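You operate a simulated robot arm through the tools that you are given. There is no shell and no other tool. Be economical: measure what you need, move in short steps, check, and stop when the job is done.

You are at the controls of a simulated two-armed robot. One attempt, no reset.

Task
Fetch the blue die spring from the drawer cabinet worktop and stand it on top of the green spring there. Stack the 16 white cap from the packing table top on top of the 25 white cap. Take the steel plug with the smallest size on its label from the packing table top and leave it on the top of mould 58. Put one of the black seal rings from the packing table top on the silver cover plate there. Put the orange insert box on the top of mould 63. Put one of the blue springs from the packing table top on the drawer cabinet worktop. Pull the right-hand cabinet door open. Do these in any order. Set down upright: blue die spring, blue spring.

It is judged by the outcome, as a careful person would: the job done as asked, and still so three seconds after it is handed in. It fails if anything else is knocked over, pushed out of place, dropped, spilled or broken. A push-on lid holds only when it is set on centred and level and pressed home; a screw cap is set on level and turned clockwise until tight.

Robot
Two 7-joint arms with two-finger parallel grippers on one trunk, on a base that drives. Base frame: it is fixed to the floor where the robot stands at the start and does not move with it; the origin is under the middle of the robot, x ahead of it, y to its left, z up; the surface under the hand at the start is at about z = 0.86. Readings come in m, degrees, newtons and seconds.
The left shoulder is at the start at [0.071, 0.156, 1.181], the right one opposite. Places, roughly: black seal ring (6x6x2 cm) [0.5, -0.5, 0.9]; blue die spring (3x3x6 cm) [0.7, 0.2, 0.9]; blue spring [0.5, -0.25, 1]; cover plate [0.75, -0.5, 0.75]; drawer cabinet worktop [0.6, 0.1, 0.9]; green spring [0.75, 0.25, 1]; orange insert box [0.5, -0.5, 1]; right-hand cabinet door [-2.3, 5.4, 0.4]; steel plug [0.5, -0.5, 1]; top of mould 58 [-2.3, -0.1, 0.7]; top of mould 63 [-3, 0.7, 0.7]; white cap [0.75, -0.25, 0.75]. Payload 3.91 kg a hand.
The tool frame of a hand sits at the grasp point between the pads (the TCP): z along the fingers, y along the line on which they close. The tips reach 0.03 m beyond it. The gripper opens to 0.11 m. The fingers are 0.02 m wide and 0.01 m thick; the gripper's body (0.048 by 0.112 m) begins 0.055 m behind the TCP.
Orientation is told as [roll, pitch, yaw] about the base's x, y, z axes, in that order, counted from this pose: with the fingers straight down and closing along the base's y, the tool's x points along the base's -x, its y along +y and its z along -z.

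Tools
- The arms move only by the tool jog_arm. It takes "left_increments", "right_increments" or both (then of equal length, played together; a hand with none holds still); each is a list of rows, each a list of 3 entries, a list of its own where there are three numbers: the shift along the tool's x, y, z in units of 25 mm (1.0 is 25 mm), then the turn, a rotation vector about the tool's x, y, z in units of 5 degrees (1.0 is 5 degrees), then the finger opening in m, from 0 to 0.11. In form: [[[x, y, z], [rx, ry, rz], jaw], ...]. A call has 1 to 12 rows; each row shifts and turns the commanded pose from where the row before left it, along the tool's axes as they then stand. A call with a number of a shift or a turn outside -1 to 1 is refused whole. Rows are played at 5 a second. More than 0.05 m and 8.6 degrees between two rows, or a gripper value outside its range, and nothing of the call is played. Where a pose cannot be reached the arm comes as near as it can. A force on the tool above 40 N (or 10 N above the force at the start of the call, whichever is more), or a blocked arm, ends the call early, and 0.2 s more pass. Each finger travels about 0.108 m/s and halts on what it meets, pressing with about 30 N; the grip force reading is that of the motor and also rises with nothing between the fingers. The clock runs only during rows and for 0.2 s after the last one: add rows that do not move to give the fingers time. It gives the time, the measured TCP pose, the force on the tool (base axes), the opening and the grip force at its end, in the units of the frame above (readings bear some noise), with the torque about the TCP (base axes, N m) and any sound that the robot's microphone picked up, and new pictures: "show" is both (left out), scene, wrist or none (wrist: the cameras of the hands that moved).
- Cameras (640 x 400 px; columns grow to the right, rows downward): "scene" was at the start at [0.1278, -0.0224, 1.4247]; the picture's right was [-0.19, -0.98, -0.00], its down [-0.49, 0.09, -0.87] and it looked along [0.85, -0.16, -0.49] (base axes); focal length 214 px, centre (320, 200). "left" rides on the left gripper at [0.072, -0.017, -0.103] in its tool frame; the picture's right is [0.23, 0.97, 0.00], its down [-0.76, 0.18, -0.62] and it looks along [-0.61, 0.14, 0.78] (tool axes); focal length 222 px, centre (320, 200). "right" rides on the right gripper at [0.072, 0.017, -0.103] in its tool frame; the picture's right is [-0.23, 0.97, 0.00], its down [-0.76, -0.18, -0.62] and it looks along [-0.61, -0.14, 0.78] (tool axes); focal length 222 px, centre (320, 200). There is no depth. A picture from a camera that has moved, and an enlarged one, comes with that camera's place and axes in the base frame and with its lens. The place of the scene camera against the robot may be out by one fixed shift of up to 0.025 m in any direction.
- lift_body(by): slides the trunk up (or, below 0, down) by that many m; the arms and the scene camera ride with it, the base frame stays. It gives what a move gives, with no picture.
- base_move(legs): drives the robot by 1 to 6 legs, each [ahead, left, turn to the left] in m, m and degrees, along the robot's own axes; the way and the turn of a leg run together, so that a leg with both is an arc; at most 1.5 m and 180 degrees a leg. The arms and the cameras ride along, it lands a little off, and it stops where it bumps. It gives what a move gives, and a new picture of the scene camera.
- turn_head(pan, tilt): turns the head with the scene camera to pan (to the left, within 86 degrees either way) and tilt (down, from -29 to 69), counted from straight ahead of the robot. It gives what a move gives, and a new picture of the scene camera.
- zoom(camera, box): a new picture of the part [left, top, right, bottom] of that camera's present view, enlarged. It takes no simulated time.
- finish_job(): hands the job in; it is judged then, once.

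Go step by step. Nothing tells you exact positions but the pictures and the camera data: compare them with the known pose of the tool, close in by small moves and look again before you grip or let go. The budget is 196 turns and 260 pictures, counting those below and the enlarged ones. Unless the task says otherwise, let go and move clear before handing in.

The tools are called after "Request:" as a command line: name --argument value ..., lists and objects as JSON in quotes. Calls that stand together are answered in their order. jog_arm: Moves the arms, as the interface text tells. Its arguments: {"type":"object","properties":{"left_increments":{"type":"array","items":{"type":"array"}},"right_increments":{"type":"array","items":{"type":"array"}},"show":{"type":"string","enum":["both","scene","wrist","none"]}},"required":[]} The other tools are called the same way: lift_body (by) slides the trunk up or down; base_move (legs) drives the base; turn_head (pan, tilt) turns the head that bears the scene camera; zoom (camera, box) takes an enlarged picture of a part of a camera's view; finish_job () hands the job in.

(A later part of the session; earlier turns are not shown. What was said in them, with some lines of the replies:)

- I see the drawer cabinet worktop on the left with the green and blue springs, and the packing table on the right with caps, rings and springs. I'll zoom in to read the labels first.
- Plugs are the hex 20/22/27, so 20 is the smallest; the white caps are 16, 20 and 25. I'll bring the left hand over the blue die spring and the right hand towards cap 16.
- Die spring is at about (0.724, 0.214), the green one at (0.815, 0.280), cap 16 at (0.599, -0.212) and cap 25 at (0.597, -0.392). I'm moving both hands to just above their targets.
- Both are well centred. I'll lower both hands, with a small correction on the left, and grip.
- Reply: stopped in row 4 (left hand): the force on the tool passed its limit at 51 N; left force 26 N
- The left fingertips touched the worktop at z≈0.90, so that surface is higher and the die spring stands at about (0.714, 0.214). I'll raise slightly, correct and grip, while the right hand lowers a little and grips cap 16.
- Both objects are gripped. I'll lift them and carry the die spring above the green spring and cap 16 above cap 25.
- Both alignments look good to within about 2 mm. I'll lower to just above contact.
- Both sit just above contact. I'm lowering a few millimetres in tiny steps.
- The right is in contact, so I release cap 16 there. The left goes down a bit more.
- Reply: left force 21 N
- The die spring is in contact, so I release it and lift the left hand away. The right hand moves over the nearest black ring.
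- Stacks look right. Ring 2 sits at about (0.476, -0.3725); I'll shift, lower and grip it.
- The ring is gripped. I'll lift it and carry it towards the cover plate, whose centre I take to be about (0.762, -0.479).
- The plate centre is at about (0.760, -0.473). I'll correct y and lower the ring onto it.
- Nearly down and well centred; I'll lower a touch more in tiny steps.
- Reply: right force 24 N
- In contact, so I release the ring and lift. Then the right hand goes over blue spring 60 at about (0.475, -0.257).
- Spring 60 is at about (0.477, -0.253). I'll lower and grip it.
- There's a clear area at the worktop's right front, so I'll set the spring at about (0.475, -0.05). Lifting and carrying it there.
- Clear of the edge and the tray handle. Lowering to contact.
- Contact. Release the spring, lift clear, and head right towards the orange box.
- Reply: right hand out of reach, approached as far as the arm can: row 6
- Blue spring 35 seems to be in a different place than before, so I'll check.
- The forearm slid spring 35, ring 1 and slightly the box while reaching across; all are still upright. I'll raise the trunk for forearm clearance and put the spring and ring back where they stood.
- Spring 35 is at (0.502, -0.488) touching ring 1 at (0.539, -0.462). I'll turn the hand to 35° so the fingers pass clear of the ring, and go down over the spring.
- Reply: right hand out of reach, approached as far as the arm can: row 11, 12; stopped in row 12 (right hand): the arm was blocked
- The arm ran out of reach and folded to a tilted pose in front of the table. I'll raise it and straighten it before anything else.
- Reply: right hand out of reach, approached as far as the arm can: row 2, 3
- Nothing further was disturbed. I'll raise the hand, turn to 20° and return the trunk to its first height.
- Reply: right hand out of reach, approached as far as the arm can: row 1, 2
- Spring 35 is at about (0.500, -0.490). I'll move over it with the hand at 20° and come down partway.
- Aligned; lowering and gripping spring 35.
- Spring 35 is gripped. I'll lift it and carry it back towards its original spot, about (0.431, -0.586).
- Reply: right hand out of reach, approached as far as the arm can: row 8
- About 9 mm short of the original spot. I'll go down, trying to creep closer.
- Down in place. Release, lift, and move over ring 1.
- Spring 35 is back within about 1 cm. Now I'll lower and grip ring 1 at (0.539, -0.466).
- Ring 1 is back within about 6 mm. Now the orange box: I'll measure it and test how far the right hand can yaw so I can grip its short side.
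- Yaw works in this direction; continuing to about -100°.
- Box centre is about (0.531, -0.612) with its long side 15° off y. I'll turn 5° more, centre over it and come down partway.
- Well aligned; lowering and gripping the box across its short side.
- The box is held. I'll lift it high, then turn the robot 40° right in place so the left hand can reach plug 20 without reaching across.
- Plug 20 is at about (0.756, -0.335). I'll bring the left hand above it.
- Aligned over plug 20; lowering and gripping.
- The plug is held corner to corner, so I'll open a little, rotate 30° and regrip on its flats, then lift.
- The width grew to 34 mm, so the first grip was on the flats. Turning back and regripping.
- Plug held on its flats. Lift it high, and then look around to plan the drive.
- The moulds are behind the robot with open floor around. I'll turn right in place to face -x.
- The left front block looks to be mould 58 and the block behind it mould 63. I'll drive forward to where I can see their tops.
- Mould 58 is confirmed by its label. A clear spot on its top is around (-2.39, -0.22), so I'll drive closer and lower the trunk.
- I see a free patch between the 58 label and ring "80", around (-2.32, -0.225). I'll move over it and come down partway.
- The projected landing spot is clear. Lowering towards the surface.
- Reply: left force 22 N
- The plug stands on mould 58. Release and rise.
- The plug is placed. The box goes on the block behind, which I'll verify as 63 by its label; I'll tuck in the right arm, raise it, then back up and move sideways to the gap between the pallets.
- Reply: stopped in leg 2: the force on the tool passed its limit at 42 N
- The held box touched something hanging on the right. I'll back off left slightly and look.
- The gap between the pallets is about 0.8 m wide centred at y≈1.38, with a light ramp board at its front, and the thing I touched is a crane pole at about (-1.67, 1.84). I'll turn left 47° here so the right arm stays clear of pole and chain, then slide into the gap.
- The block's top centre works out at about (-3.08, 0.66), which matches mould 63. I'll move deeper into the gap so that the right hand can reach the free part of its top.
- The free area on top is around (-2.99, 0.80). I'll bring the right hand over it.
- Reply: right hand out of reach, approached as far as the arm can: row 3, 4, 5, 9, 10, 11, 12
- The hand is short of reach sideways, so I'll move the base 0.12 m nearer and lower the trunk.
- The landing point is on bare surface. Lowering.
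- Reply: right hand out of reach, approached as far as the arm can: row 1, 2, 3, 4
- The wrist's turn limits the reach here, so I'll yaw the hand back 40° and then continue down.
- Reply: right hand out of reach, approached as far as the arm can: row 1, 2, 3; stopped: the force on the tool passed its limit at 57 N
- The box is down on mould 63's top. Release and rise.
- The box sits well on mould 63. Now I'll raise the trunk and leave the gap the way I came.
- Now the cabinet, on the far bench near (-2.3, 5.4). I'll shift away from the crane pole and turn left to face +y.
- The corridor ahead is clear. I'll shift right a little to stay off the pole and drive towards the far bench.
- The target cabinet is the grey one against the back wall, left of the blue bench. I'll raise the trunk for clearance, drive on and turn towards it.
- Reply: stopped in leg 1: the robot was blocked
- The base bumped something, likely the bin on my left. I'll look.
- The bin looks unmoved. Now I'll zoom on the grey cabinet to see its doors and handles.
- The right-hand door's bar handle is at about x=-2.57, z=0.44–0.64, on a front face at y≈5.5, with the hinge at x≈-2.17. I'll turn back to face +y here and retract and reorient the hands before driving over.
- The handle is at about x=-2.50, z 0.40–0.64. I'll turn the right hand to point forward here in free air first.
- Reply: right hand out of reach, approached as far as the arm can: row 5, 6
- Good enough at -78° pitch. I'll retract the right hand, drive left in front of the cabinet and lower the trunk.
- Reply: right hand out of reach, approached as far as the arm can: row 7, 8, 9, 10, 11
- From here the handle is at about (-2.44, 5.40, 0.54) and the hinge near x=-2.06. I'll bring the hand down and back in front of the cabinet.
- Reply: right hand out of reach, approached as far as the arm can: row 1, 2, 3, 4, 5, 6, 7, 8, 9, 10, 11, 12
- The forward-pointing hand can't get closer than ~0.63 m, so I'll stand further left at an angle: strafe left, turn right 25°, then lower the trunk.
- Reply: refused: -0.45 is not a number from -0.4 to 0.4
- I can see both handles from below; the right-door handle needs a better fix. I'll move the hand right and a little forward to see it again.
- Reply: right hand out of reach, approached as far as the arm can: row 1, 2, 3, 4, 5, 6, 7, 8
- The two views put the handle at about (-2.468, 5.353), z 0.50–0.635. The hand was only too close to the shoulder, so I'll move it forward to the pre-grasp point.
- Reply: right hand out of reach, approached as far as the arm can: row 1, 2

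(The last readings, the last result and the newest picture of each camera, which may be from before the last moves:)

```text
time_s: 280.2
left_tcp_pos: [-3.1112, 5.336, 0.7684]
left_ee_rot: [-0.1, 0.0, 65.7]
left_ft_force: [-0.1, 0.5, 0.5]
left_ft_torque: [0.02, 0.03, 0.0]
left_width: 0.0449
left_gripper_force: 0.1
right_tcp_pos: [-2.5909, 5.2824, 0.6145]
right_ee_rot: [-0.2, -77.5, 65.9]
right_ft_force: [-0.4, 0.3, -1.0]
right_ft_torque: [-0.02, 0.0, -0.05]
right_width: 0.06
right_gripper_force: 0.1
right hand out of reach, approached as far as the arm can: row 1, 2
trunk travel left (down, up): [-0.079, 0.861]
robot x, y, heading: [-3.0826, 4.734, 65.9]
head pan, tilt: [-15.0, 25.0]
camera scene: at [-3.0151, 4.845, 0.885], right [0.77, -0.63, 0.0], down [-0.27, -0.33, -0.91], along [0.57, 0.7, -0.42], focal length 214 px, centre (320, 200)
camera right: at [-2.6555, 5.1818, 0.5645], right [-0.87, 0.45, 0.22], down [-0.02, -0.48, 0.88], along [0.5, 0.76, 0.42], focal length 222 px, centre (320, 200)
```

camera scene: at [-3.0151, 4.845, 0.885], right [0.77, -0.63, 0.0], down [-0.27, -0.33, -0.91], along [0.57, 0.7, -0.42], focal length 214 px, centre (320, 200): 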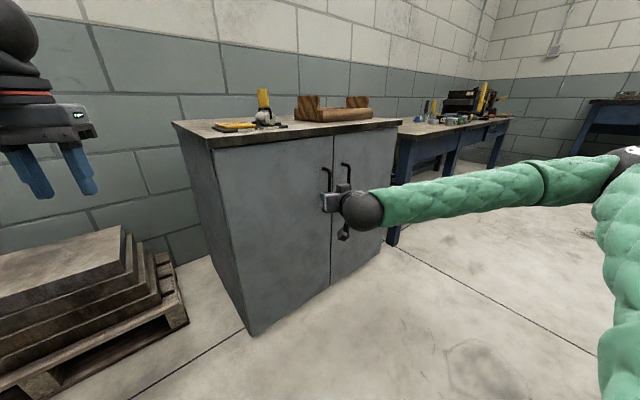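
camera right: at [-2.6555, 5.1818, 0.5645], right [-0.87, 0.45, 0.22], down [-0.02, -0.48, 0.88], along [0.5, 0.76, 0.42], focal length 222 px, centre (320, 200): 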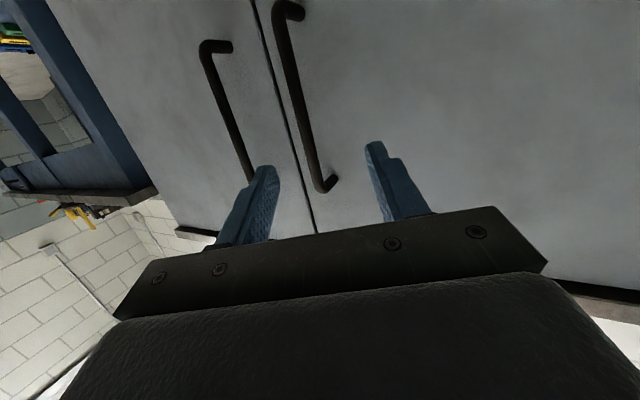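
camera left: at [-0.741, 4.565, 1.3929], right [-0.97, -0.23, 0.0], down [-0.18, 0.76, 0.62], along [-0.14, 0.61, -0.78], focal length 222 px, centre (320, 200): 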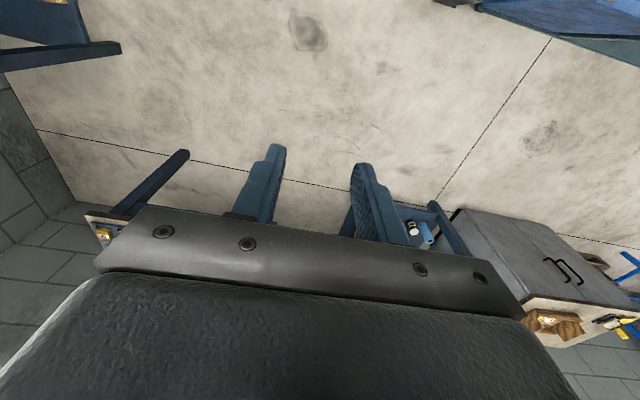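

Pointing forward doesn't suit this arm here. Instead I'll hook the bar with a finger while the tool points down (tilted slightly), so I rotate the hand back down and raise the trunk.

Request:
jog_arm --right_increments '[[[0, 0, -0.3], [0, 1, 0], 0.06], [[0, 0, -0.3], [0, 1, 0], 0.06], [[0, 0, 0], [0, 1, 0], 0.06], [[0, 0, 0], [0, 1, 0], 0.06], [[0, 0, 0], [0, 1, 0], 0.06], [[0, 0, 0], [0, 1, 0], 0.06], [[0, 0, 0], [0, 1, 0], 0.06], [[0, 0, 0], [0, 1, 0], 0.06], [[0, 0, 0], [0, 1, 0], 0.06], [[0, 0, 0], [0, 1, 0], 0.06], [[0, 0, 0], [0, 1, 0], 0.06], [[0, 0, 0], [0, 1, 0], 0.06]]' --show "none"

Request:
lift_body --by 0.3

Request:
jog_arm --right_increments '[[[0, 0, 0], [0, 1, 0], 0.06], [[0, 0, 0], [0, 1, 0], 0.06], [[0, 0, 0], [0, 1, 0], 0.06], [[0, 0, 0], [0, 0.5, 0], 0.06], [[0, 0, 0], [0, 0, 1], 0.06], [[0, 0, 0], [0, 0, 1], 0.06], [[0, 0, 0], [0, 0, 1], 0.06], [[0, 0, 0], [0, 0, 1], 0.06]]'

```text
time_s: 282.8
left_tcp_pos: [-3.1118, 5.3377, 0.7695]
left_ee_rot: [-0.2, 0.0, 65.7]
left_ft_force: [0.4, 0.8, -0.1]
left_ft_torque: [0.03, 0.04, -0.01]
left_width: 0.0452
left_gripper_force: 0.1
right_tcp_pos: [-2.5979, 5.2676, 0.6189]
right_ee_rot: [0.0, -18.0, 65.8]
right_ft_force: [-0.2, -0.5, 0.2]
right_ft_torque: [-0.02, 0.0, 0.06]
right_width: 0.0602
right_gripper_force: 0.1
trunk travel left (down, up): [-0.079, 0.861]
robot x, y, heading: [-3.0796, 4.734, 65.7]
head pan, tilt: [-15.0, 25.0]
```

```text
time_s: 285.8
left_tcp_pos: [-3.1123, 5.3374, 1.0693]
left_ee_rot: [-0.1, -0.1, 65.7]
left_ft_force: [0.1, 0.6, 0.5]
left_ft_torque: [-0.01, 0.0, -0.03]
left_width: 0.0449
left_gripper_force: 0.1
right_tcp_pos: [-2.5977, 5.2671, 0.9185]
right_ee_rot: [-0.1, -18.1, 65.9]
right_ft_force: [0.8, 0.2, -0.4]
right_ft_torque: [0.01, 0.04, 0.01]
right_width: 0.06
right_gripper_force: 0.1
trunk travel left (down, up): [-0.379, 0.561]
robot x, y, heading: [-3.0823, 4.7329, 65.7]
head pan, tilt: [-15.0, 25.0]
```

```text
time_s: 287.6
left_tcp_pos: [-3.1131, 5.3362, 1.0686]
left_ee_rot: [-0.1, 0.1, 65.8]
left_ft_force: [1.4, 0.3, -0.2]
left_ft_torque: [0.02, -0.01, 0.0]
left_width: 0.0449
left_gripper_force: 0.0
right_tcp_pos: [-2.5979, 5.2688, 0.9192]
right_ee_rot: [0.2, -0.6, 45.7]
right_ft_force: [0.0, 0.0, -0.5]
right_ft_torque: [0.01, -0.02, 0.01]
right_width: 0.0601
right_gripper_force: 0.1
trunk travel left (down, up): [-0.379, 0.561]
robot x, y, heading: [-3.0816, 4.7344, 65.9]
head pan, tilt: [-15.0, 25.0]
camera scene: at [-3.0152, 4.8452, 1.1849], right [0.77, -0.63, 0.0], down [-0.27, -0.33, -0.91], along [0.57, 0.7, -0.42], focal length 214 px, centre (320, 200)
camera right: at [-2.6616, 5.2268, 1.0199], right [-0.54, 0.84, 0.0], down [0.66, 0.41, 0.63], along [0.53, 0.34, -0.78], focal length 222 px, centre (320, 200)
```

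scene: 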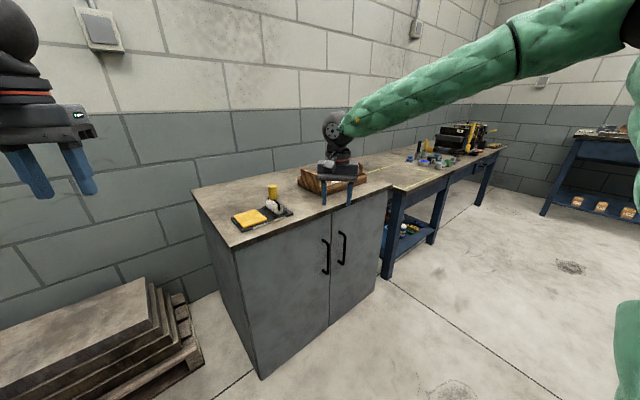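
right: 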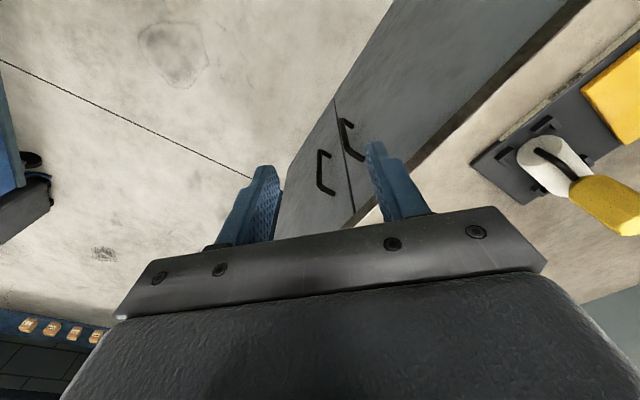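

This gives a good fix: the bar is at (-2.449, 5.367), z 0.51–0.66, about 35 mm off the door. I'll turn the hand so the fingers close along x and tilt it 25° forward.

Request:
jog_arm --right_increments '[[[0, 0, 0], [0, 0, -1], 0.06], [[0, 0, 0], [0, 0, -1], 0.06], [[0, 0, 0], [0, 0, -1], 0.06], [[0, 0, 0], [0, 0, -1], 0.06], [[0, 0, 0], [0, 0, -1], 0.06], [[0, 0, 0], [0, 0, -1], 0.06], [[0, 0, 0], [0, -1, 0], 0.055], [[0, 0, 0], [0, -1, 0], 0.055], [[0, 0, 0], [0, -1, 0], 0.055], [[0, 0, 0], [0, -1, 0], 0.055], [[0, 0, 0], [0, -1, 0], 0.055]]'

```text
time_s: 290.0
left_tcp_pos: [-3.1119, 5.3356, 1.0687]
left_ee_rot: [-0.2, 0.0, 65.8]
left_ft_force: [-0.5, -0.9, 0.1]
left_ft_torque: [0.02, 0.0, -0.01]
left_width: 0.0448
left_gripper_force: 0.1
right_tcp_pos: [-2.5978, 5.2675, 0.9188]
right_ee_rot: [-0.2, -25.7, 75.8]
right_ft_force: [0.1, -0.1, 0.0]
right_ft_torque: [-0.01, 0.02, 0.01]
right_width: 0.0549
right_gripper_force: 0.0
trunk travel left (down, up): [-0.379, 0.561]
robot x, y, heading: [-3.0796, 4.7304, 65.9]
head pan, tilt: [-15.0, 25.0]
camera scene: at [-3.0153, 4.8449, 1.185], right [0.77, -0.63, 0.0], down [-0.27, -0.33, -0.91], along [0.57, 0.7, -0.42], focal length 214 px, centre (320, 200)
camera right: at [-2.6427, 5.1646, 0.9795], right [-0.89, 0.44, 0.1], down [0.27, 0.36, 0.89], along [0.36, 0.82, -0.44], focal length 222 px, centre (320, 200)
```

scene: 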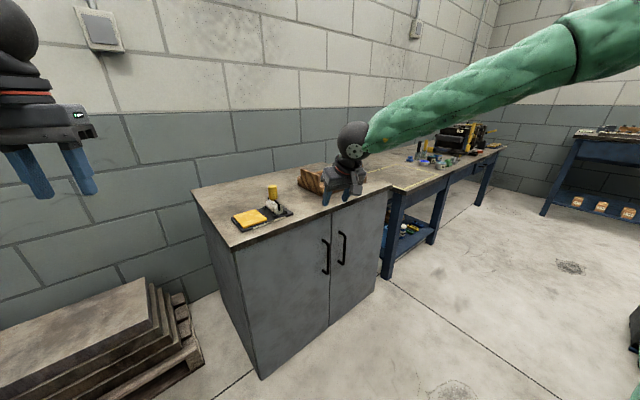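
right: 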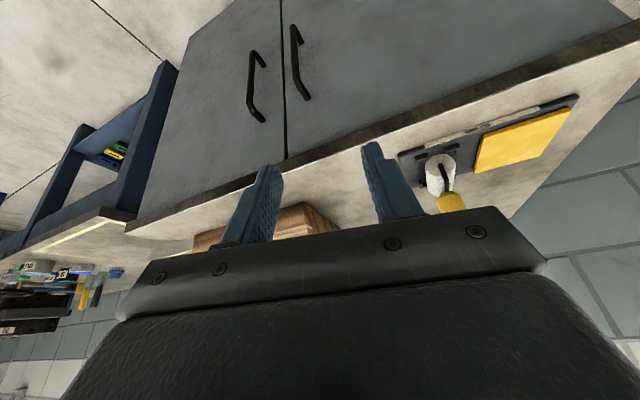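

Confirmed: the bar is at about (-2.443, 5.366). I'll lower the trunk and move to just in front of the bar.

Request:
lift_body --by -0.25

Request:
jog_arm --right_increments '[[[-0.163, -0.967, 0.58], [0, 0, 0], 0.055], [[-0.163, -0.967, 0.58], [0, 0, 0], 0.055], [[-0.163, -0.967, 0.58], [0, 0, 0], 0.055], [[-0.163, -0.967, 0.58], [0, 0, 0], 0.055], [[-0.163, -0.967, 0.58], [0, 0, 0], 0.055], [[-0.163, -0.967, 0.58], [0, 0, 0], 0.055], [[0, 0, 0], [0, 0, 0], 0.055]]'

```text
time_s: 292.5
left_tcp_pos: [-3.1126, 5.3366, 0.8183]
left_ee_rot: [-0.1, 0.0, 65.8]
left_ft_force: [0.8, -0.8, 0.0]
left_ft_torque: [0.02, 0.0, -0.01]
left_width: 0.0449
left_gripper_force: 0.0
right_tcp_pos: [-2.5979, 5.2683, 0.67]
right_ee_rot: [-0.2, -25.6, 75.8]
right_ft_force: [-0.1, -0.6, 0.2]
right_ft_torque: [0.01, 0.0, 0.01]
right_width: 0.055
right_gripper_force: 0.0
trunk travel left (down, up): [-0.129, 0.811]
robot x, y, heading: [-3.0802, 4.7336, 65.7]
head pan, tilt: [-15.0, 25.0]
```

```text
time_s: 294.1
left_tcp_pos: [-3.113, 5.3369, 0.8203]
left_ee_rot: [0.0, 0.0, 65.8]
left_ft_force: [0.3, 0.0, 0.9]
left_ft_torque: [-0.03, 0.01, -0.02]
left_width: 0.0449
left_gripper_force: 0.1
right_tcp_pos: [-2.4413, 5.2904, 0.5989]
right_ee_rot: [-0.2, -25.5, 75.8]
right_ft_force: [0.1, 0.4, 0.4]
right_ft_torque: [-0.01, 0.0, 0.0]
right_width: 0.0552
right_gripper_force: 0.0
trunk travel left (down, up): [-0.129, 0.811]
robot x, y, heading: [-3.0812, 4.7298, 65.9]
head pan, tilt: [-15.0, 25.0]
camera scene: at [-3.015, 4.845, 0.9349], right [0.77, -0.63, 0.0], down [-0.27, -0.33, -0.91], along [0.57, 0.7, -0.42], focal length 214 px, centre (320, 200)
camera right: at [-2.485, 5.1866, 0.66], right [-0.89, 0.44, 0.1], down [0.27, 0.36, 0.89], along [0.36, 0.82, -0.44], focal length 222 px, centre (320, 200)
```

scene: 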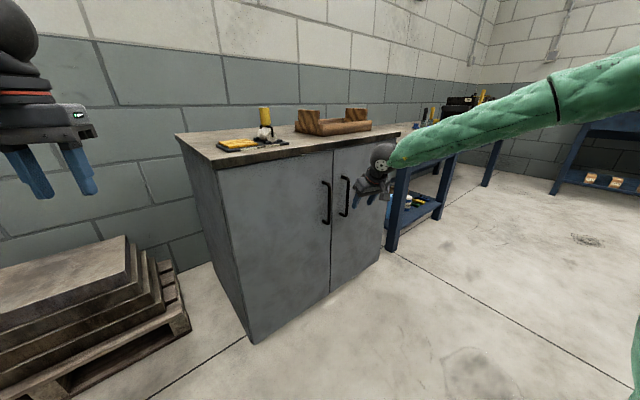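
right: 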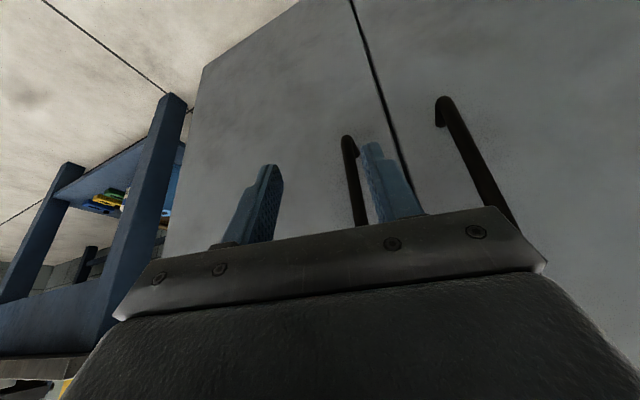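

Aligned with the bar. Advance straight to it and close.

Request:
jog_arm --right_increments '[[[-0.48, 0.164, 0.276], [0, 0, 0], 0.055], [[-0.48, 0.164, 0.276], [0, 0, 0], 0.055], [[-0.48, 0.164, 0.276], [0, 0, 0], 0.055], [[-0.48, 0.164, 0.276], [0, 0, 0], 0.055], [[-0.4, 0.137, 0.23], [0, 0, 0], 0.055], [[0, 0, 0], [0, 0, 0], 0.055]]'

Request:
zoom --camera "scene" --box '[290, 130, 430, 230]'

```text
time_s: 295.5
left_tcp_pos: [-3.1129, 5.337, 0.8185]
left_ee_rot: [-0.1, -0.1, 65.9]
left_ft_force: [-1.2, -0.3, 0.2]
left_ft_torque: [0.02, 0.01, -0.02]
left_width: 0.045
left_gripper_force: 0.1
right_tcp_pos: [-2.4457, 5.3601, 0.5968]
right_ee_rot: [-0.2, -25.6, 75.8]
right_ft_force: [0.4, -0.7, -0.2]
right_ft_torque: [-0.02, 0.01, -0.04]
right_width: 0.055
right_gripper_force: 0.1
trunk travel left (down, up): [-0.129, 0.811]
robot x, y, heading: [-3.0851, 4.7331, 65.8]
head pan, tilt: [-15.0, 25.0]
camera scene: at [-3.0151, 4.8451, 0.9349], right [0.77, -0.63, 0.0], down [-0.27, -0.33, -0.91], along [0.57, 0.7, -0.42], focal length 214 px, centre (320, 200)
camera right: at [-2.49, 5.257, 0.6567], right [-0.89, 0.44, 0.1], down [0.27, 0.36, 0.89], along [0.36, 0.82, -0.44], focal length 222 px, centre (320, 200)
```

scene: 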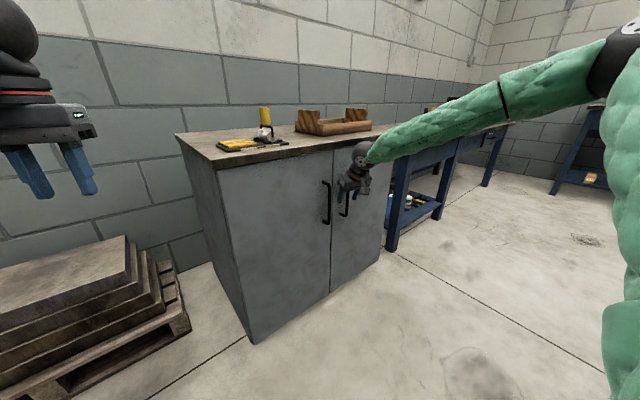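
right: 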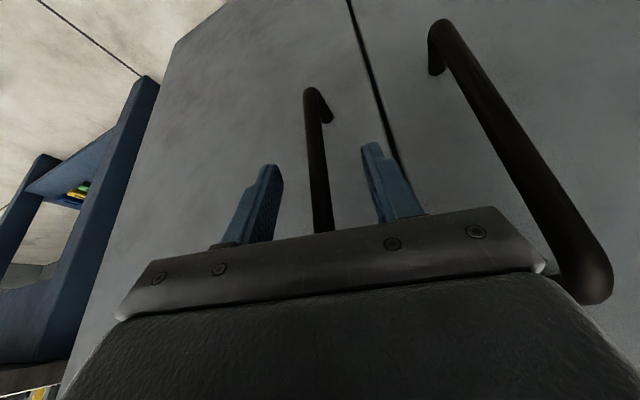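

```text
4.00 times, centred on (360, 180) of scene
camera zoom: at [-3.0151, 4.8451, 0.9349], right [0.77, -0.63, 0.0], down [-0.27, -0.33, -0.91], along [0.57, 0.7, -0.42], focal length 858 px, centre (160, 280)
```

zoom: 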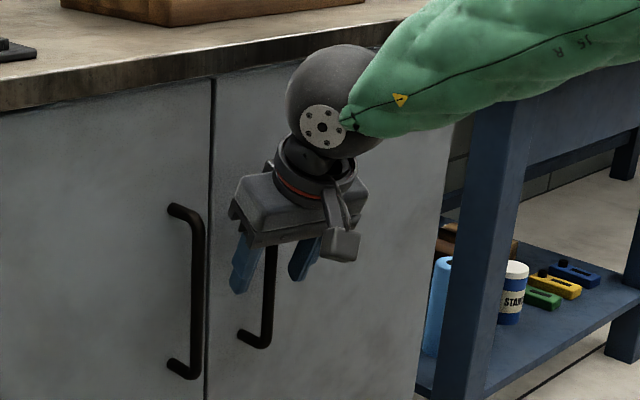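

The bar is between the fingers. Closing on it.

Request:
jog_arm --right_increments '[[[0, 0, 0], [0, 0, 0], 0.03], [[0, 0, 0], [0, 0, 0], 0.01], [[0, 0, 0], [0, 0, 0], 0.005], [[0, 0, 0], [0, 0, 0], 0.005]]' --show "wrist"

```text
time_s: 296.5
left_tcp_pos: [-3.1118, 5.336, 0.8196]
left_ee_rot: [-0.1, 0.0, 65.9]
left_ft_force: [-0.1, -0.4, -0.4]
left_ft_torque: [-0.04, 0.02, -0.01]
left_width: 0.0449
left_gripper_force: 0.1
right_tcp_pos: [-2.4448, 5.3593, 0.5963]
right_ee_rot: [-0.1, -25.6, 75.8]
right_ft_force: [9.9, 1.2, 1.0]
right_ft_torque: [-0.03, 0.08, -0.09]
right_width: 0.0117
right_gripper_force: 45.3
trunk travel left (down, up): [-0.129, 0.811]
robot x, y, heading: [-3.0823, 4.7322, 65.9]
head pan, tilt: [-15.0, 25.0]
camera right: at [-2.4893, 5.2568, 0.6567], right [-0.89, 0.44, 0.1], down [0.27, 0.36, 0.89], along [0.36, 0.82, -0.44], focal length 222 px, centre (320, 200)
```

right: 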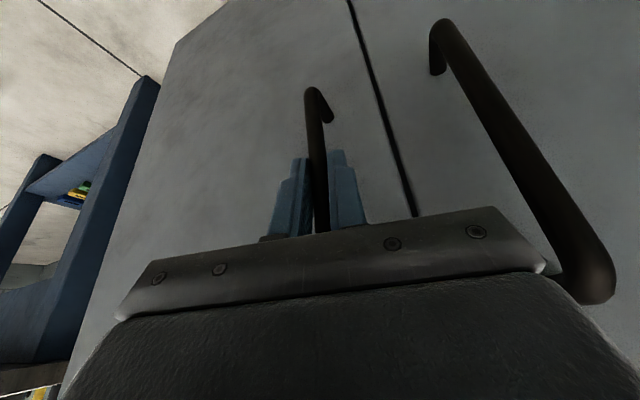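

Gripped (12 mm). Now pull gently along the door's arc.

Request:
jog_arm --right_increments '[[[0.559, -0.26, -0.269], [0, 0, 0], 0.0], [[0.559, -0.26, -0.269], [0, 0, 0], 0.0], [[0.538, -0.312, -0.26], [0, 0, 0], 0.0], [[0.538, -0.312, -0.26], [0, 0, 0], 0.0], [[0.512, -0.362, -0.246], [0, 0, 0], 0.0], [[0.512, -0.362, -0.246], [0, 0, 0], 0.0], [[0, 0, 0], [0, 0, 0], 0.0]]'

```text
time_s: 298.1
left_tcp_pos: [-3.1112, 5.3377, 0.8191]
left_ee_rot: [-0.1, 0.1, 65.8]
left_ft_force: [0.0, -0.1, -0.3]
left_ft_torque: [0.0, 0.01, -0.01]
left_width: 0.0452
left_gripper_force: 0.0
right_tcp_pos: [-2.4209, 5.2622, 0.5965]
right_ee_rot: [-0.1, -25.5, 75.8]
right_ft_force: [10.9, 5.4, -6.9]
right_ft_torque: [-0.09, -0.48, 0.05]
right_width: 0.0118
right_gripper_force: 45.1
trunk travel left (down, up): [-0.129, 0.811]
robot x, y, heading: [-3.0781, 4.7372, 65.5]
head pan, tilt: [-15.0, 25.0]
camera scene: at [-3.0143, 4.8454, 0.9348], right [0.77, -0.63, 0.0], down [-0.27, -0.33, -0.91], along [0.57, 0.7, -0.42], focal length 214 px, centre (320, 200)
camera right: at [-2.465, 5.1586, 0.6569], right [-0.89, 0.44, 0.1], down [0.27, 0.36, 0.89], along [0.36, 0.82, -0.44], focal length 222 px, centre (320, 200)
```

scene: 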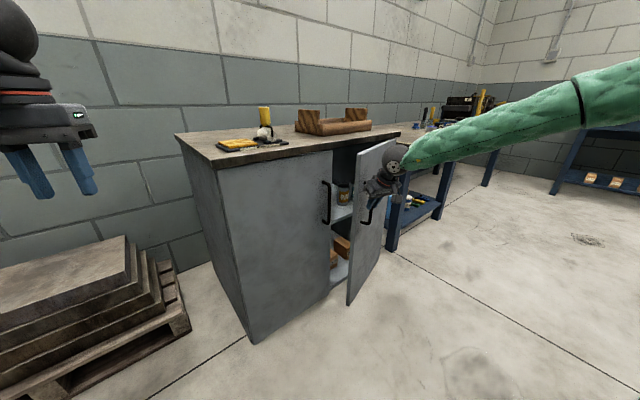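
right: 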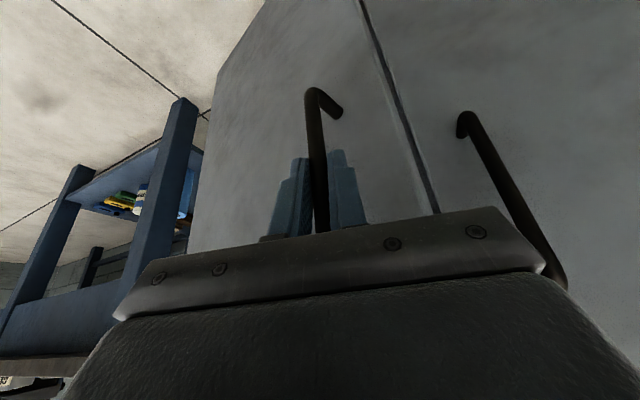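

The door is opening smoothly. Continue along the arc to about 40°.

Request:
jog_arm --right_increments '[[[0.48, -0.412, -0.23], [0, 0, 0], 0.0], [[0.48, -0.412, -0.23], [0, 0, 0], 0.0], [[0.445, -0.457, -0.214], [0, 0, 0], 0.0], [[0.445, -0.457, -0.214], [0, 0, 0], 0.0], [[0.409, -0.496, -0.197], [0, 0, 0], 0.0], [[0.409, -0.496, -0.197], [0, 0, 0], 0.0], [[0.369, -0.536, -0.177], [0, 0, 0], 0.0], [[0.369, -0.536, -0.177], [0, 0, 0], 0.0], [[0.324, -0.567, -0.156], [0, 0, 0], 0.0], [[0.324, -0.567, -0.156], [0, 0, 0], 0.0], [[0, 0, 0], [0, 0, 0], 0.0]]'

```text
time_s: 299.0
left_tcp_pos: [-3.1114, 5.3376, 0.818]
left_ee_rot: [-0.1, 0.0, 65.7]
left_ft_force: [0.2, 0.5, -0.7]
left_ft_torque: [0.0, -0.02, 0.01]
left_width: 0.0449
left_gripper_force: 0.0
right_tcp_pos: [-2.3989, 5.2158, 0.5957]
right_ee_rot: [-0.2, -25.7, 75.7]
right_ft_force: [5.3, 2.6, -7.3]
right_ft_torque: [0.5, -0.35, -0.21]
right_width: 0.0121
right_gripper_force: 45.5
trunk travel left (down, up): [-0.129, 0.811]
robot x, y, heading: [-3.0843, 4.7315, 65.6]
head pan, tilt: [-15.0, 25.0]
stopped in row 4 (right hand): the force on the tool passed its limit at 43 N (the readings are from after the stop); the commanded pose is now the measured one
camera scene: at [-3.0143, 4.8456, 0.9347], right [0.77, -0.63, 0.0], down [-0.27, -0.33, -0.91], along [0.57, 0.7, -0.42], focal length 214 px, centre (320, 200)
camera right: at [-2.443, 5.1127, 0.6567], right [-0.89, 0.44, 0.09], down [0.27, 0.36, 0.89], along [0.36, 0.82, -0.44], focal length 222 px, centre (320, 200)
```

scene: 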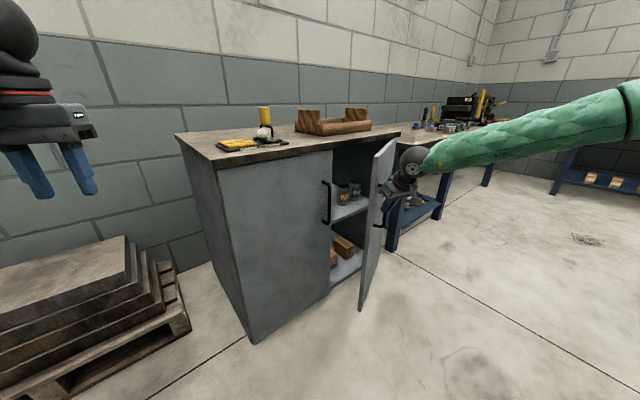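
right: 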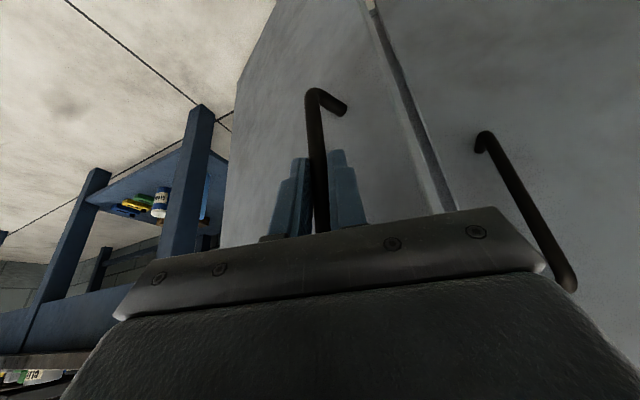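

The gripper body now touches the door as it swings. I'll release, back off, raise the trunk and then draw the door further with the fingers straddling its top edge.

Request:
jog_arm --right_increments '[[[0, 0, 0], [0, 0, 0], 0.03], [[0, 0, 0], [0, 0, 0], 0.055], [[0, 0, 0], [0, 0, 0], 0.055], [[0.7, -0.2, -0.335], [0, 0, 0], 0.055], [[0.7, -0.2, -0.335], [0, 0, 0], 0.055], [[0.7, -0.2, -0.335], [0, 0, 0], 0.055], [[0.7, -0.2, -0.335], [0, 0, 0], 0.055]]' --show "none"

Request:
lift_body --by 0.38

Request:
jog_arm --right_increments '[[[0, 0, 0], [0, 1, 0], 0.07], [[0, 0, 0], [0, 1, 0], 0.07], [[0, 0, 0], [0, 1, 0], 0.07], [[0, 0, 0], [0, 1, 0], 0.07], [[0, 0, 0], [0, 1, 0], 0.07], [[0, 0, 0], [0, 0, 1], 0.07], [[0, 0, 0], [0, 0, 1], 0.07], [[0, 0, 0], [0, 0, 1], 0.07], [[0, 0, 0], [0, 0, 1], 0.07], [[0, 0, 0], [0, 0, 1], 0.07], [[0, 0, 0], [0, 0, 1], 0.07]]'

```text
time_s: 300.6
left_tcp_pos: [-3.1117, 5.3365, 0.82]
left_ee_rot: [0.0, 0.0, 65.9]
left_ft_force: [-1.4, 0.4, -0.4]
left_ft_torque: [0.03, 0.01, 0.01]
left_width: 0.0448
left_gripper_force: 0.0
right_tcp_pos: [-2.4, 5.1357, 0.5977]
right_ee_rot: [-0.2, -25.8, 75.8]
right_ft_force: [0.0, -0.3, -0.4]
right_ft_torque: [0.0, 0.01, -0.01]
right_width: 0.0551
right_gripper_force: 0.0
trunk travel left (down, up): [-0.129, 0.811]
robot x, y, heading: [-3.0831, 4.7324, 65.6]
head pan, tilt: [-15.0, 25.0]
```

```text
time_s: 304.3
left_tcp_pos: [-3.1129, 5.3374, 1.2]
left_ee_rot: [0.0, -0.1, 65.9]
left_ft_force: [0.4, 0.0, 0.1]
left_ft_torque: [0.04, 0.0, 0.02]
left_width: 0.0452
left_gripper_force: 0.0
right_tcp_pos: [-2.3987, 5.1357, 0.977]
right_ee_rot: [-0.1, -25.7, 75.8]
right_ft_force: [0.9, 0.5, 0.2]
right_ft_torque: [0.02, -0.01, -0.01]
right_width: 0.0547
right_gripper_force: 0.1
trunk travel left (down, up): [-0.509, 0.431]
robot x, y, heading: [-3.0812, 4.7353, 65.8]
head pan, tilt: [-15.0, 25.0]
```

```text
time_s: 306.7
left_tcp_pos: [-3.1127, 5.3376, 1.1983]
left_ee_rot: [-0.1, 0.0, 65.8]
left_ft_force: [0.2, -0.2, 0.1]
left_ft_torque: [0.02, -0.02, 0.01]
left_width: 0.045
left_gripper_force: 0.1
right_tcp_pos: [-2.3997, 5.1355, 0.9759]
right_ee_rot: [0.2, -0.8, 45.6]
right_ft_force: [0.2, 0.1, 0.2]
right_ft_torque: [-0.01, -0.02, -0.03]
right_width: 0.07
right_gripper_force: 0.0
trunk travel left (down, up): [-0.509, 0.431]
robot x, y, heading: [-3.0825, 4.7368, 65.8]
head pan, tilt: [-15.0, 25.0]
camera scene: at [-3.0148, 4.8454, 1.3149], right [0.77, -0.63, 0.0], down [-0.27, -0.33, -0.91], along [0.57, 0.7, -0.42], focal length 214 px, centre (320, 200)
camera right: at [-2.4633, 5.094, 1.0783], right [-0.54, 0.84, 0.01], down [0.66, 0.41, 0.63], along [0.53, 0.34, -0.77], focal length 222 px, centre (320, 200)
```

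scene: 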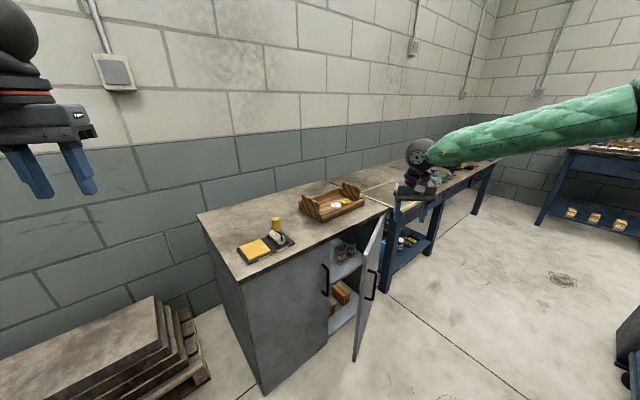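
right: 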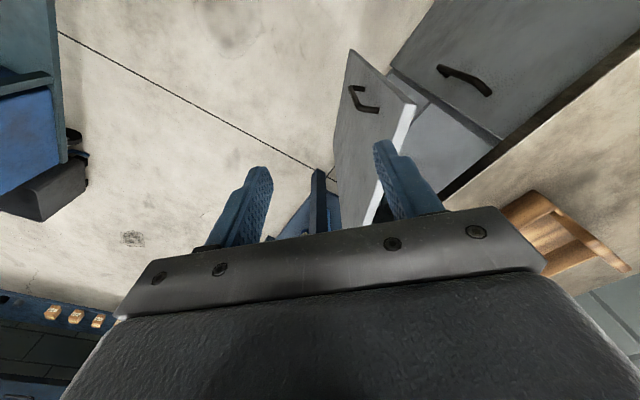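

The door stands at about 26°. I'll move above its top edge near (-2.39, 5.262) and come down.

Request:
jog_arm --right_increments '[[[-0.98, 0.815, 0], [0, -0.1, 0], 0.07], [[-0.98, 0.815, 0], [0, 0, 0], 0.07], [[-0.98, 0.815, 0], [0, 0, 0], 0.07], [[-0.98, 0.815, 0], [0, 0, 0], 0.07], [[0, 0, 0.9], [0, 0, 0], 0.07], [[0, 0, 0.9], [0, 0, 0], 0.07], [[0, 0, 0.9], [0, 0, 0], 0.07], [[0, 0, 0], [0, 0, 0], 0.07]]'

Request:
zoom --camera "scene" --box '[320, 130, 480, 250]'

```text
time_s: 308.5
left_tcp_pos: [-3.113, 5.3362, 1.1978]
left_ee_rot: [-0.1, 0.0, 65.9]
left_ft_force: [-0.6, -0.4, 0.6]
left_ft_torque: [-0.05, -0.04, 0.01]
left_width: 0.0452
left_gripper_force: 0.1
right_tcp_pos: [-2.3894, 5.2629, 0.9125]
right_ee_rot: [0.1, -1.2, 45.8]
right_ft_force: [0.8, 0.5, -0.5]
right_ft_torque: [-0.03, -0.03, 0.06]
right_width: 0.07
right_gripper_force: 0.0
trunk travel left (down, up): [-0.509, 0.431]
robot x, y, heading: [-3.082, 4.7326, 65.5]
head pan, tilt: [-15.0, 25.0]
camera scene: at [-3.0151, 4.8453, 1.315], right [0.77, -0.63, 0.0], down [-0.27, -0.33, -0.91], along [0.57, 0.7, -0.42], focal length 214 px, centre (320, 200)
camera right: at [-2.4531, 5.2214, 1.0122], right [-0.54, 0.84, 0.01], down [0.65, 0.41, 0.64], along [0.54, 0.35, -0.77], focal length 222 px, centre (320, 200)
```

scene: 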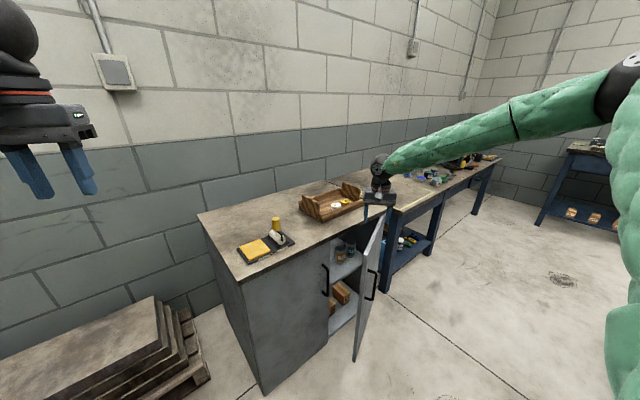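
right: 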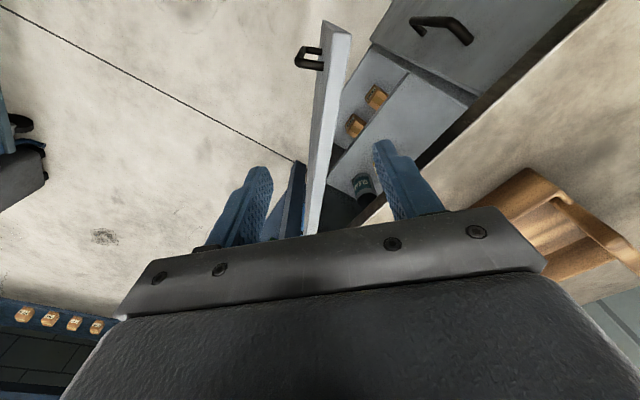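

```text
3.33 times, centred on (400, 190) of scene
camera zoom: at [-3.0151, 4.8453, 1.315], right [0.77, -0.63, 0.0], down [-0.27, -0.33, -0.91], along [0.57, 0.7, -0.42], focal length 715 px, centre (53, 233)
```

zoom: 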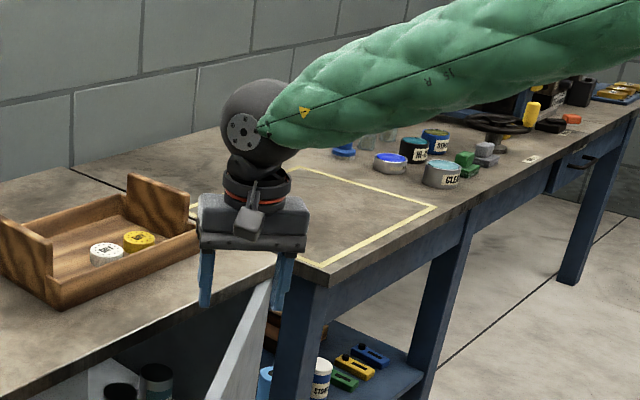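

The door's top edge lies between the fingers. Lower so the fingertips straddle it.

Request:
jog_arm --right_increments '[[[0, 0, 0.9], [0, 0, 0], 0.07], [[0, 0, 0.9], [0, 0, 0], 0.07], [[0, 0, 0.9], [0, 0, 0], 0.07], [[0, 0, 0.9], [0, 0, 0], 0.07], [[0, 0, 0.9], [0, 0, 0], 0.07], [[0, 0, 0.3], [0, 0, 0], 0.07], [[0, 0, 0], [0, 0, 0], 0.07]]'

Request:
zoom --camera "scene" --box '[320, 150, 440, 240]'

```text
time_s: 310.1
left_tcp_pos: [-3.1117, 5.339, 1.1987]
left_ee_rot: [-0.1, 0.0, 65.8]
left_ft_force: [-0.3, 0.3, 0.1]
left_ft_torque: [0.03, -0.01, 0.01]
left_width: 0.0449
left_gripper_force: 0.0
right_tcp_pos: [-2.3854, 5.2659, 0.7908]
right_ee_rot: [0.0, -1.1, 45.8]
right_ft_force: [0.2, -0.4, 0.3]
right_ft_torque: [0.03, 0.03, 0.0]
right_width: 0.07
right_gripper_force: 0.1
trunk travel left (down, up): [-0.509, 0.431]
robot x, y, heading: [-3.081, 4.733, 66.0]
head pan, tilt: [-15.0, 25.0]
camera scene: at [-3.0147, 4.8455, 1.3149], right [0.77, -0.63, 0.0], down [-0.27, -0.33, -0.91], along [0.57, 0.7, -0.42], focal length 214 px, centre (320, 200)
camera right: at [-2.4502, 5.2233, 0.8914], right [-0.54, 0.84, 0.01], down [0.65, 0.41, 0.64], along [0.54, 0.35, -0.77], focal length 222 px, centre (320, 200)
```

scene: 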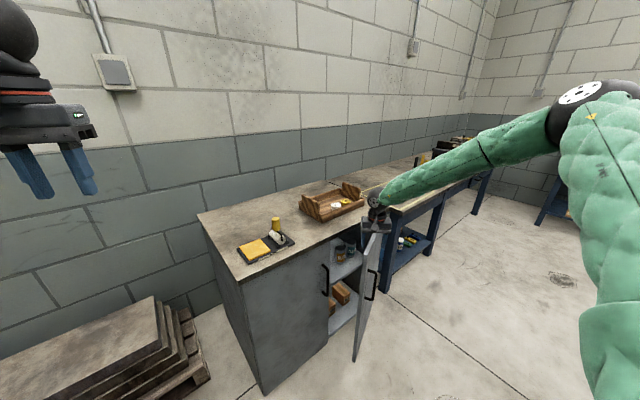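
right: 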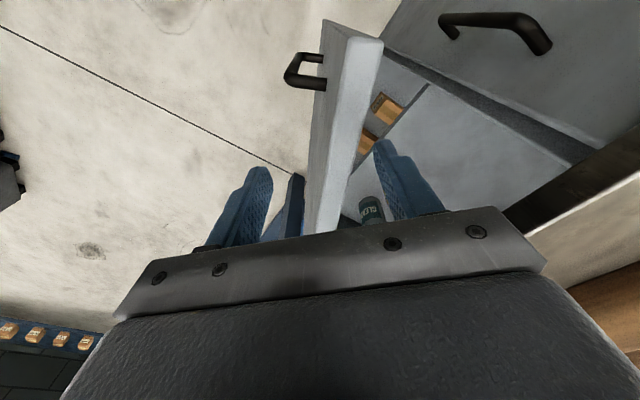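

```text
4.44 times, centred on (380, 195) of scene
camera zoom: at [-3.0147, 4.8455, 1.3149], right [0.77, -0.63, 0.0], down [-0.27, -0.33, -0.91], along [0.57, 0.7, -0.42], focal length 953 px, centre (53, 222)
```

zoom: 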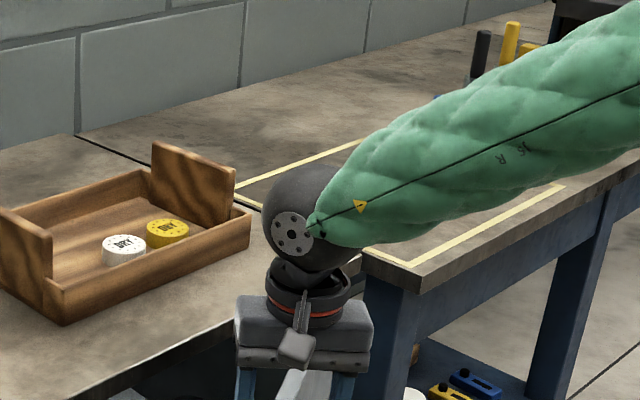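

The fingertips straddle the door top. Now I drag the door along its arc.

Request:
jog_arm --right_increments '[[[0.37, -0.75, 0.15], [0, 0, 0], 0.07], [[0.37, -0.75, 0.15], [0, 0, 0], 0.07], [[0.37, -0.75, 0.15], [0, 0, 0], 0.07], [[0.108, -0.663, 0], [0, 0, 0], 0.07], [[0.108, -0.663, 0], [0, 0, 0], 0.07], [[0.108, -0.663, 0], [0, 0, 0], 0.07], [[0.02, -0.667, 0], [0, 0, 0], 0.07], [[0.02, -0.667, 0], [0, 0, 0], 0.07], [[0.02, -0.667, 0], [0, 0, 0], 0.07], [[-0.08, -0.667, 0], [0, 0, 0], 0.07], [[-0.08, -0.667, 0], [0, 0, 0], 0.07], [[-0.08, -0.667, 0], [0, 0, 0], 0.07]]'

```text
time_s: 312.7
left_tcp_pos: [-3.1116, 5.3366, 1.1998]
left_ee_rot: [0.0, -0.1, 65.7]
left_ft_force: [-0.8, -0.7, 0.3]
left_ft_torque: [-0.04, -0.01, -0.01]
left_width: 0.0453
left_gripper_force: 0.2
right_tcp_pos: [-2.2604, 5.099, 0.7792]
right_ee_rot: [0.1, -1.2, 45.5]
right_ft_force: [-0.5, 0.2, 0.3]
right_ft_torque: [-0.03, -0.03, 0.0]
right_width: 0.0701
right_gripper_force: 0.0
trunk travel left (down, up): [-0.509, 0.431]
robot x, y, heading: [-3.0816, 4.7322, 65.8]
head pan, tilt: [-15.0, 25.0]
camera scene: at [-3.0144, 4.8449, 1.315], right [0.77, -0.63, 0.0], down [-0.27, -0.33, -0.91], along [0.57, 0.7, -0.42], focal length 214 px, centre (320, 200)
camera right: at [-2.3243, 5.0572, 0.8792], right [-0.54, 0.84, 0.01], down [0.65, 0.41, 0.64], along [0.54, 0.35, -0.77], focal length 222 px, centre (320, 200)
```

scene: 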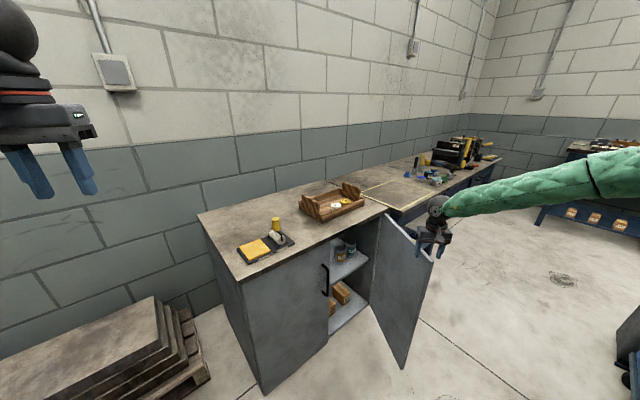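
right: 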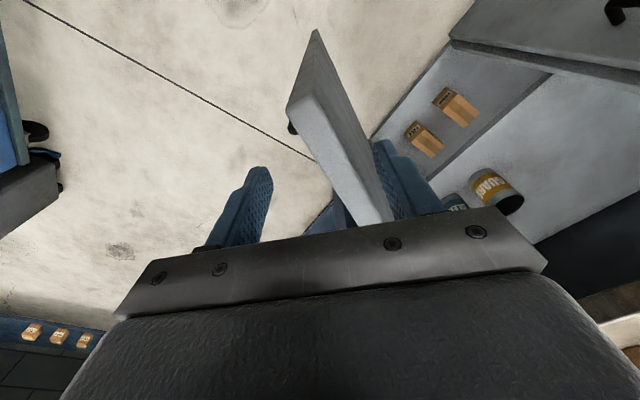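

It works; the door is at about 55°. Continuing to nearly 90°.

Request:
jog_arm --right_increments '[[[-0.167, -0.647, 0], [0, 0, 0], 0.07], [[-0.167, -0.647, 0], [0, 0, 0], 0.07], [[-0.167, -0.647, 0], [0, 0, 0], 0.07], [[-0.255, -0.617, 0], [0, 0, 0], 0.07], [[-0.255, -0.617, 0], [0, 0, 0], 0.07], [[-0.255, -0.617, 0], [0, 0, 0], 0.07], [[-0.343, -0.577, 0], [0, 0, 0], 0.07], [[-0.343, -0.577, 0], [0, 0, 0], 0.07], [[-0.343, -0.577, 0], [0, 0, 0], 0.07], [[-0.417, -0.523, 0], [0, 0, 0], 0.07], [[-0.417, -0.523, 0], [0, 0, 0], 0.07], [[-0.417, -0.523, 0], [0, 0, 0], 0.07]]'

```text
time_s: 315.3
left_tcp_pos: [-3.1102, 5.3375, 1.199]
left_ee_rot: [-0.1, -0.1, 65.9]
left_ft_force: [0.9, 0.7, -0.2]
left_ft_torque: [-0.01, 0.03, -0.01]
left_width: 0.0451
left_gripper_force: 0.0
right_tcp_pos: [-2.0713, 5.0399, 0.7799]
right_ee_rot: [0.1, -1.2, 45.7]
right_ft_force: [0.1, 0.9, 0.4]
right_ft_torque: [0.01, 0.02, -0.01]
right_width: 0.07
right_gripper_force: 0.0
trunk travel left (down, up): [-0.509, 0.431]
robot x, y, heading: [-3.0821, 4.7319, 65.8]
head pan, tilt: [-15.0, 25.0]
camera scene: at [-3.0144, 4.8455, 1.3149], right [0.77, -0.63, 0.0], down [-0.27, -0.33, -0.91], along [0.57, 0.7, -0.42], focal length 214 px, centre (320, 200)
camera right: at [-2.1354, 4.9974, 0.881], right [-0.54, 0.84, 0.01], down [0.65, 0.41, 0.64], along [0.54, 0.35, -0.77], focal length 222 px, centre (320, 200)
```

scene: 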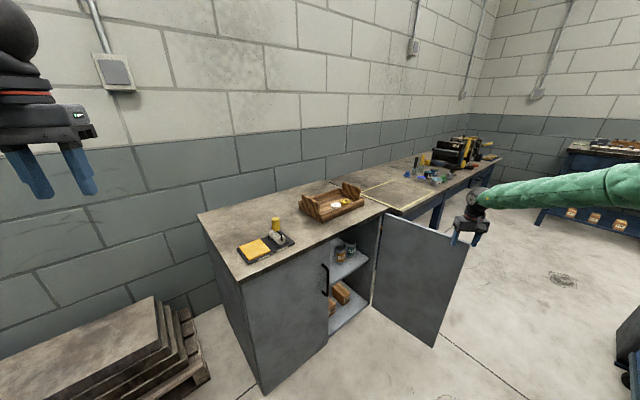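
right: 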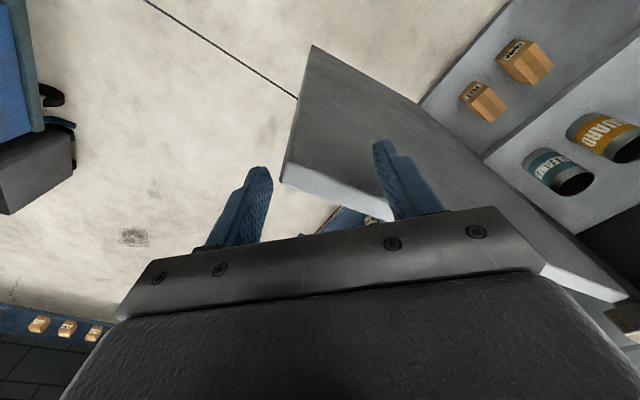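

The door stands open at close to 90°. Lift the hand straight up clear of it.

Request:
jog_arm --right_increments '[[[0, 0, -0.8], [0, 0, 0], 0.07], [[0, 0, -1], [0, 0, 0], 0.07], [[0, 0, -1], [0, 0, 0], 0.07], [[0, 0, -1], [0, 0, 0], 0.07], [[0, 0, -1], [0, 0, 0], 0.07], [[0, 0, -1], [0, 0, 0], 0.07], [[0, 0, -1], [0, 0, 0], 0.07], [[0, 0, -1], [0, 0, 0], 0.07], [[0, 0, 0], [0, 0, 0], 0.07], [[0, 0, 0], [0, 0, 0], 0.07]]'

Request:
zoom --camera "scene" --box '[190, 140, 510, 380]'

```text
time_s: 317.5
left_tcp_pos: [-3.1117, 5.3366, 1.1986]
left_ee_rot: [-0.1, 0.0, 65.8]
left_ft_force: [-0.1, -0.5, 0.1]
left_ft_torque: [-0.03, 0.01, -0.02]
left_width: 0.045
left_gripper_force: 0.0
right_tcp_pos: [-2.0751, 5.0362, 0.9746]
right_ee_rot: [0.3, -1.2, 45.6]
right_ft_force: [-0.3, -0.1, 0.1]
right_ft_torque: [-0.04, -0.03, -0.02]
right_width: 0.0703
right_gripper_force: 0.0
trunk travel left (down, up): [-0.509, 0.431]
robot x, y, heading: [-3.0821, 4.7319, 65.5]
head pan, tilt: [-15.0, 25.0]
camera scene: at [-3.0149, 4.8451, 1.315], right [0.77, -0.63, 0.0], down [-0.27, -0.33, -0.91], along [0.57, 0.7, -0.42], focal length 214 px, centre (320, 200)
camera right: at [-2.1392, 4.9933, 1.0754], right [-0.54, 0.84, 0.01], down [0.65, 0.41, 0.64], along [0.54, 0.35, -0.77], focal length 222 px, centre (320, 200)
```

scene: 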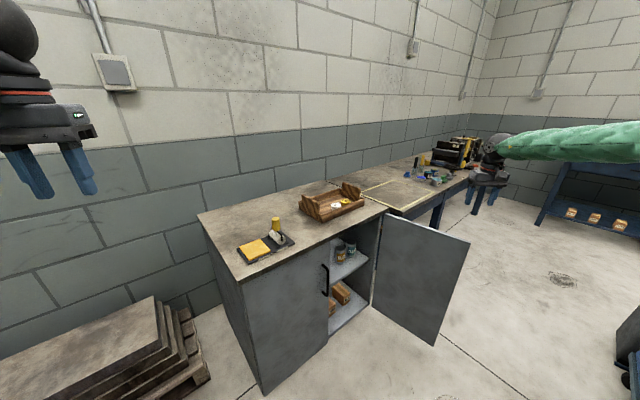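
right: 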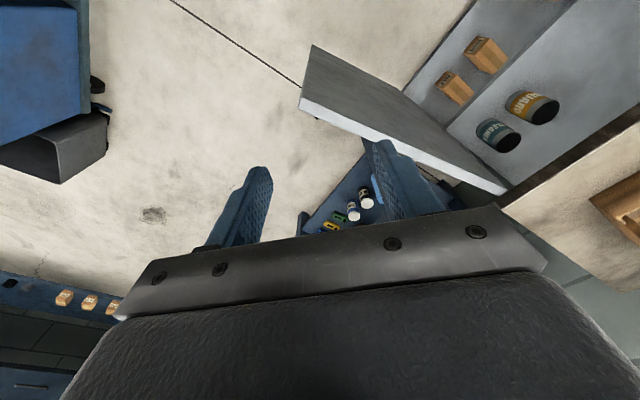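

```text
1.67 times, centred on (350, 260) of scene
camera zoom: at [-3.0149, 4.8451, 1.315], right [0.77, -0.63, 0.0], down [-0.27, -0.33, -0.91], along [0.57, 0.7, -0.42], focal length 358 px, centre (270, 100)
```

zoom: 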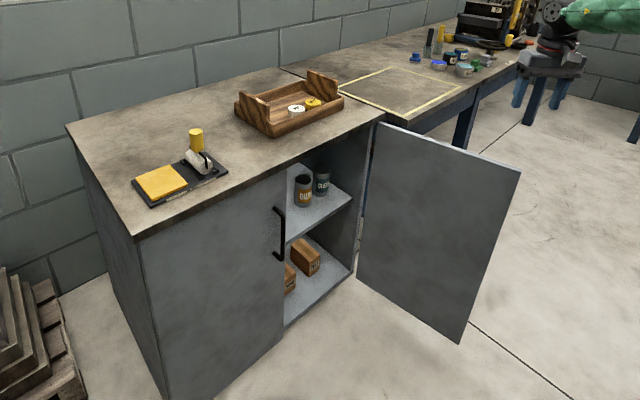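

All seven tasks have been carried out and both hands are clear, so I'm handing in.

Request:
finish_job

```text
The job is handed in.
```

All seven tasks were carried out and handed in, with these caveats:

- **Mould 63:** I found it by its listed position, because I never saw a "63" label on that block.
- **Things nudged on the packing table:** My forearm slid blue spring 35 and one seal ring. I put them back within about 1 cm of where they stood.
- **Other contacts:** The orange box touched a crane pole while I was driving, and the base bumped a bin near the far bench. The bin looked unmoved and I saw nothing else disturbed.
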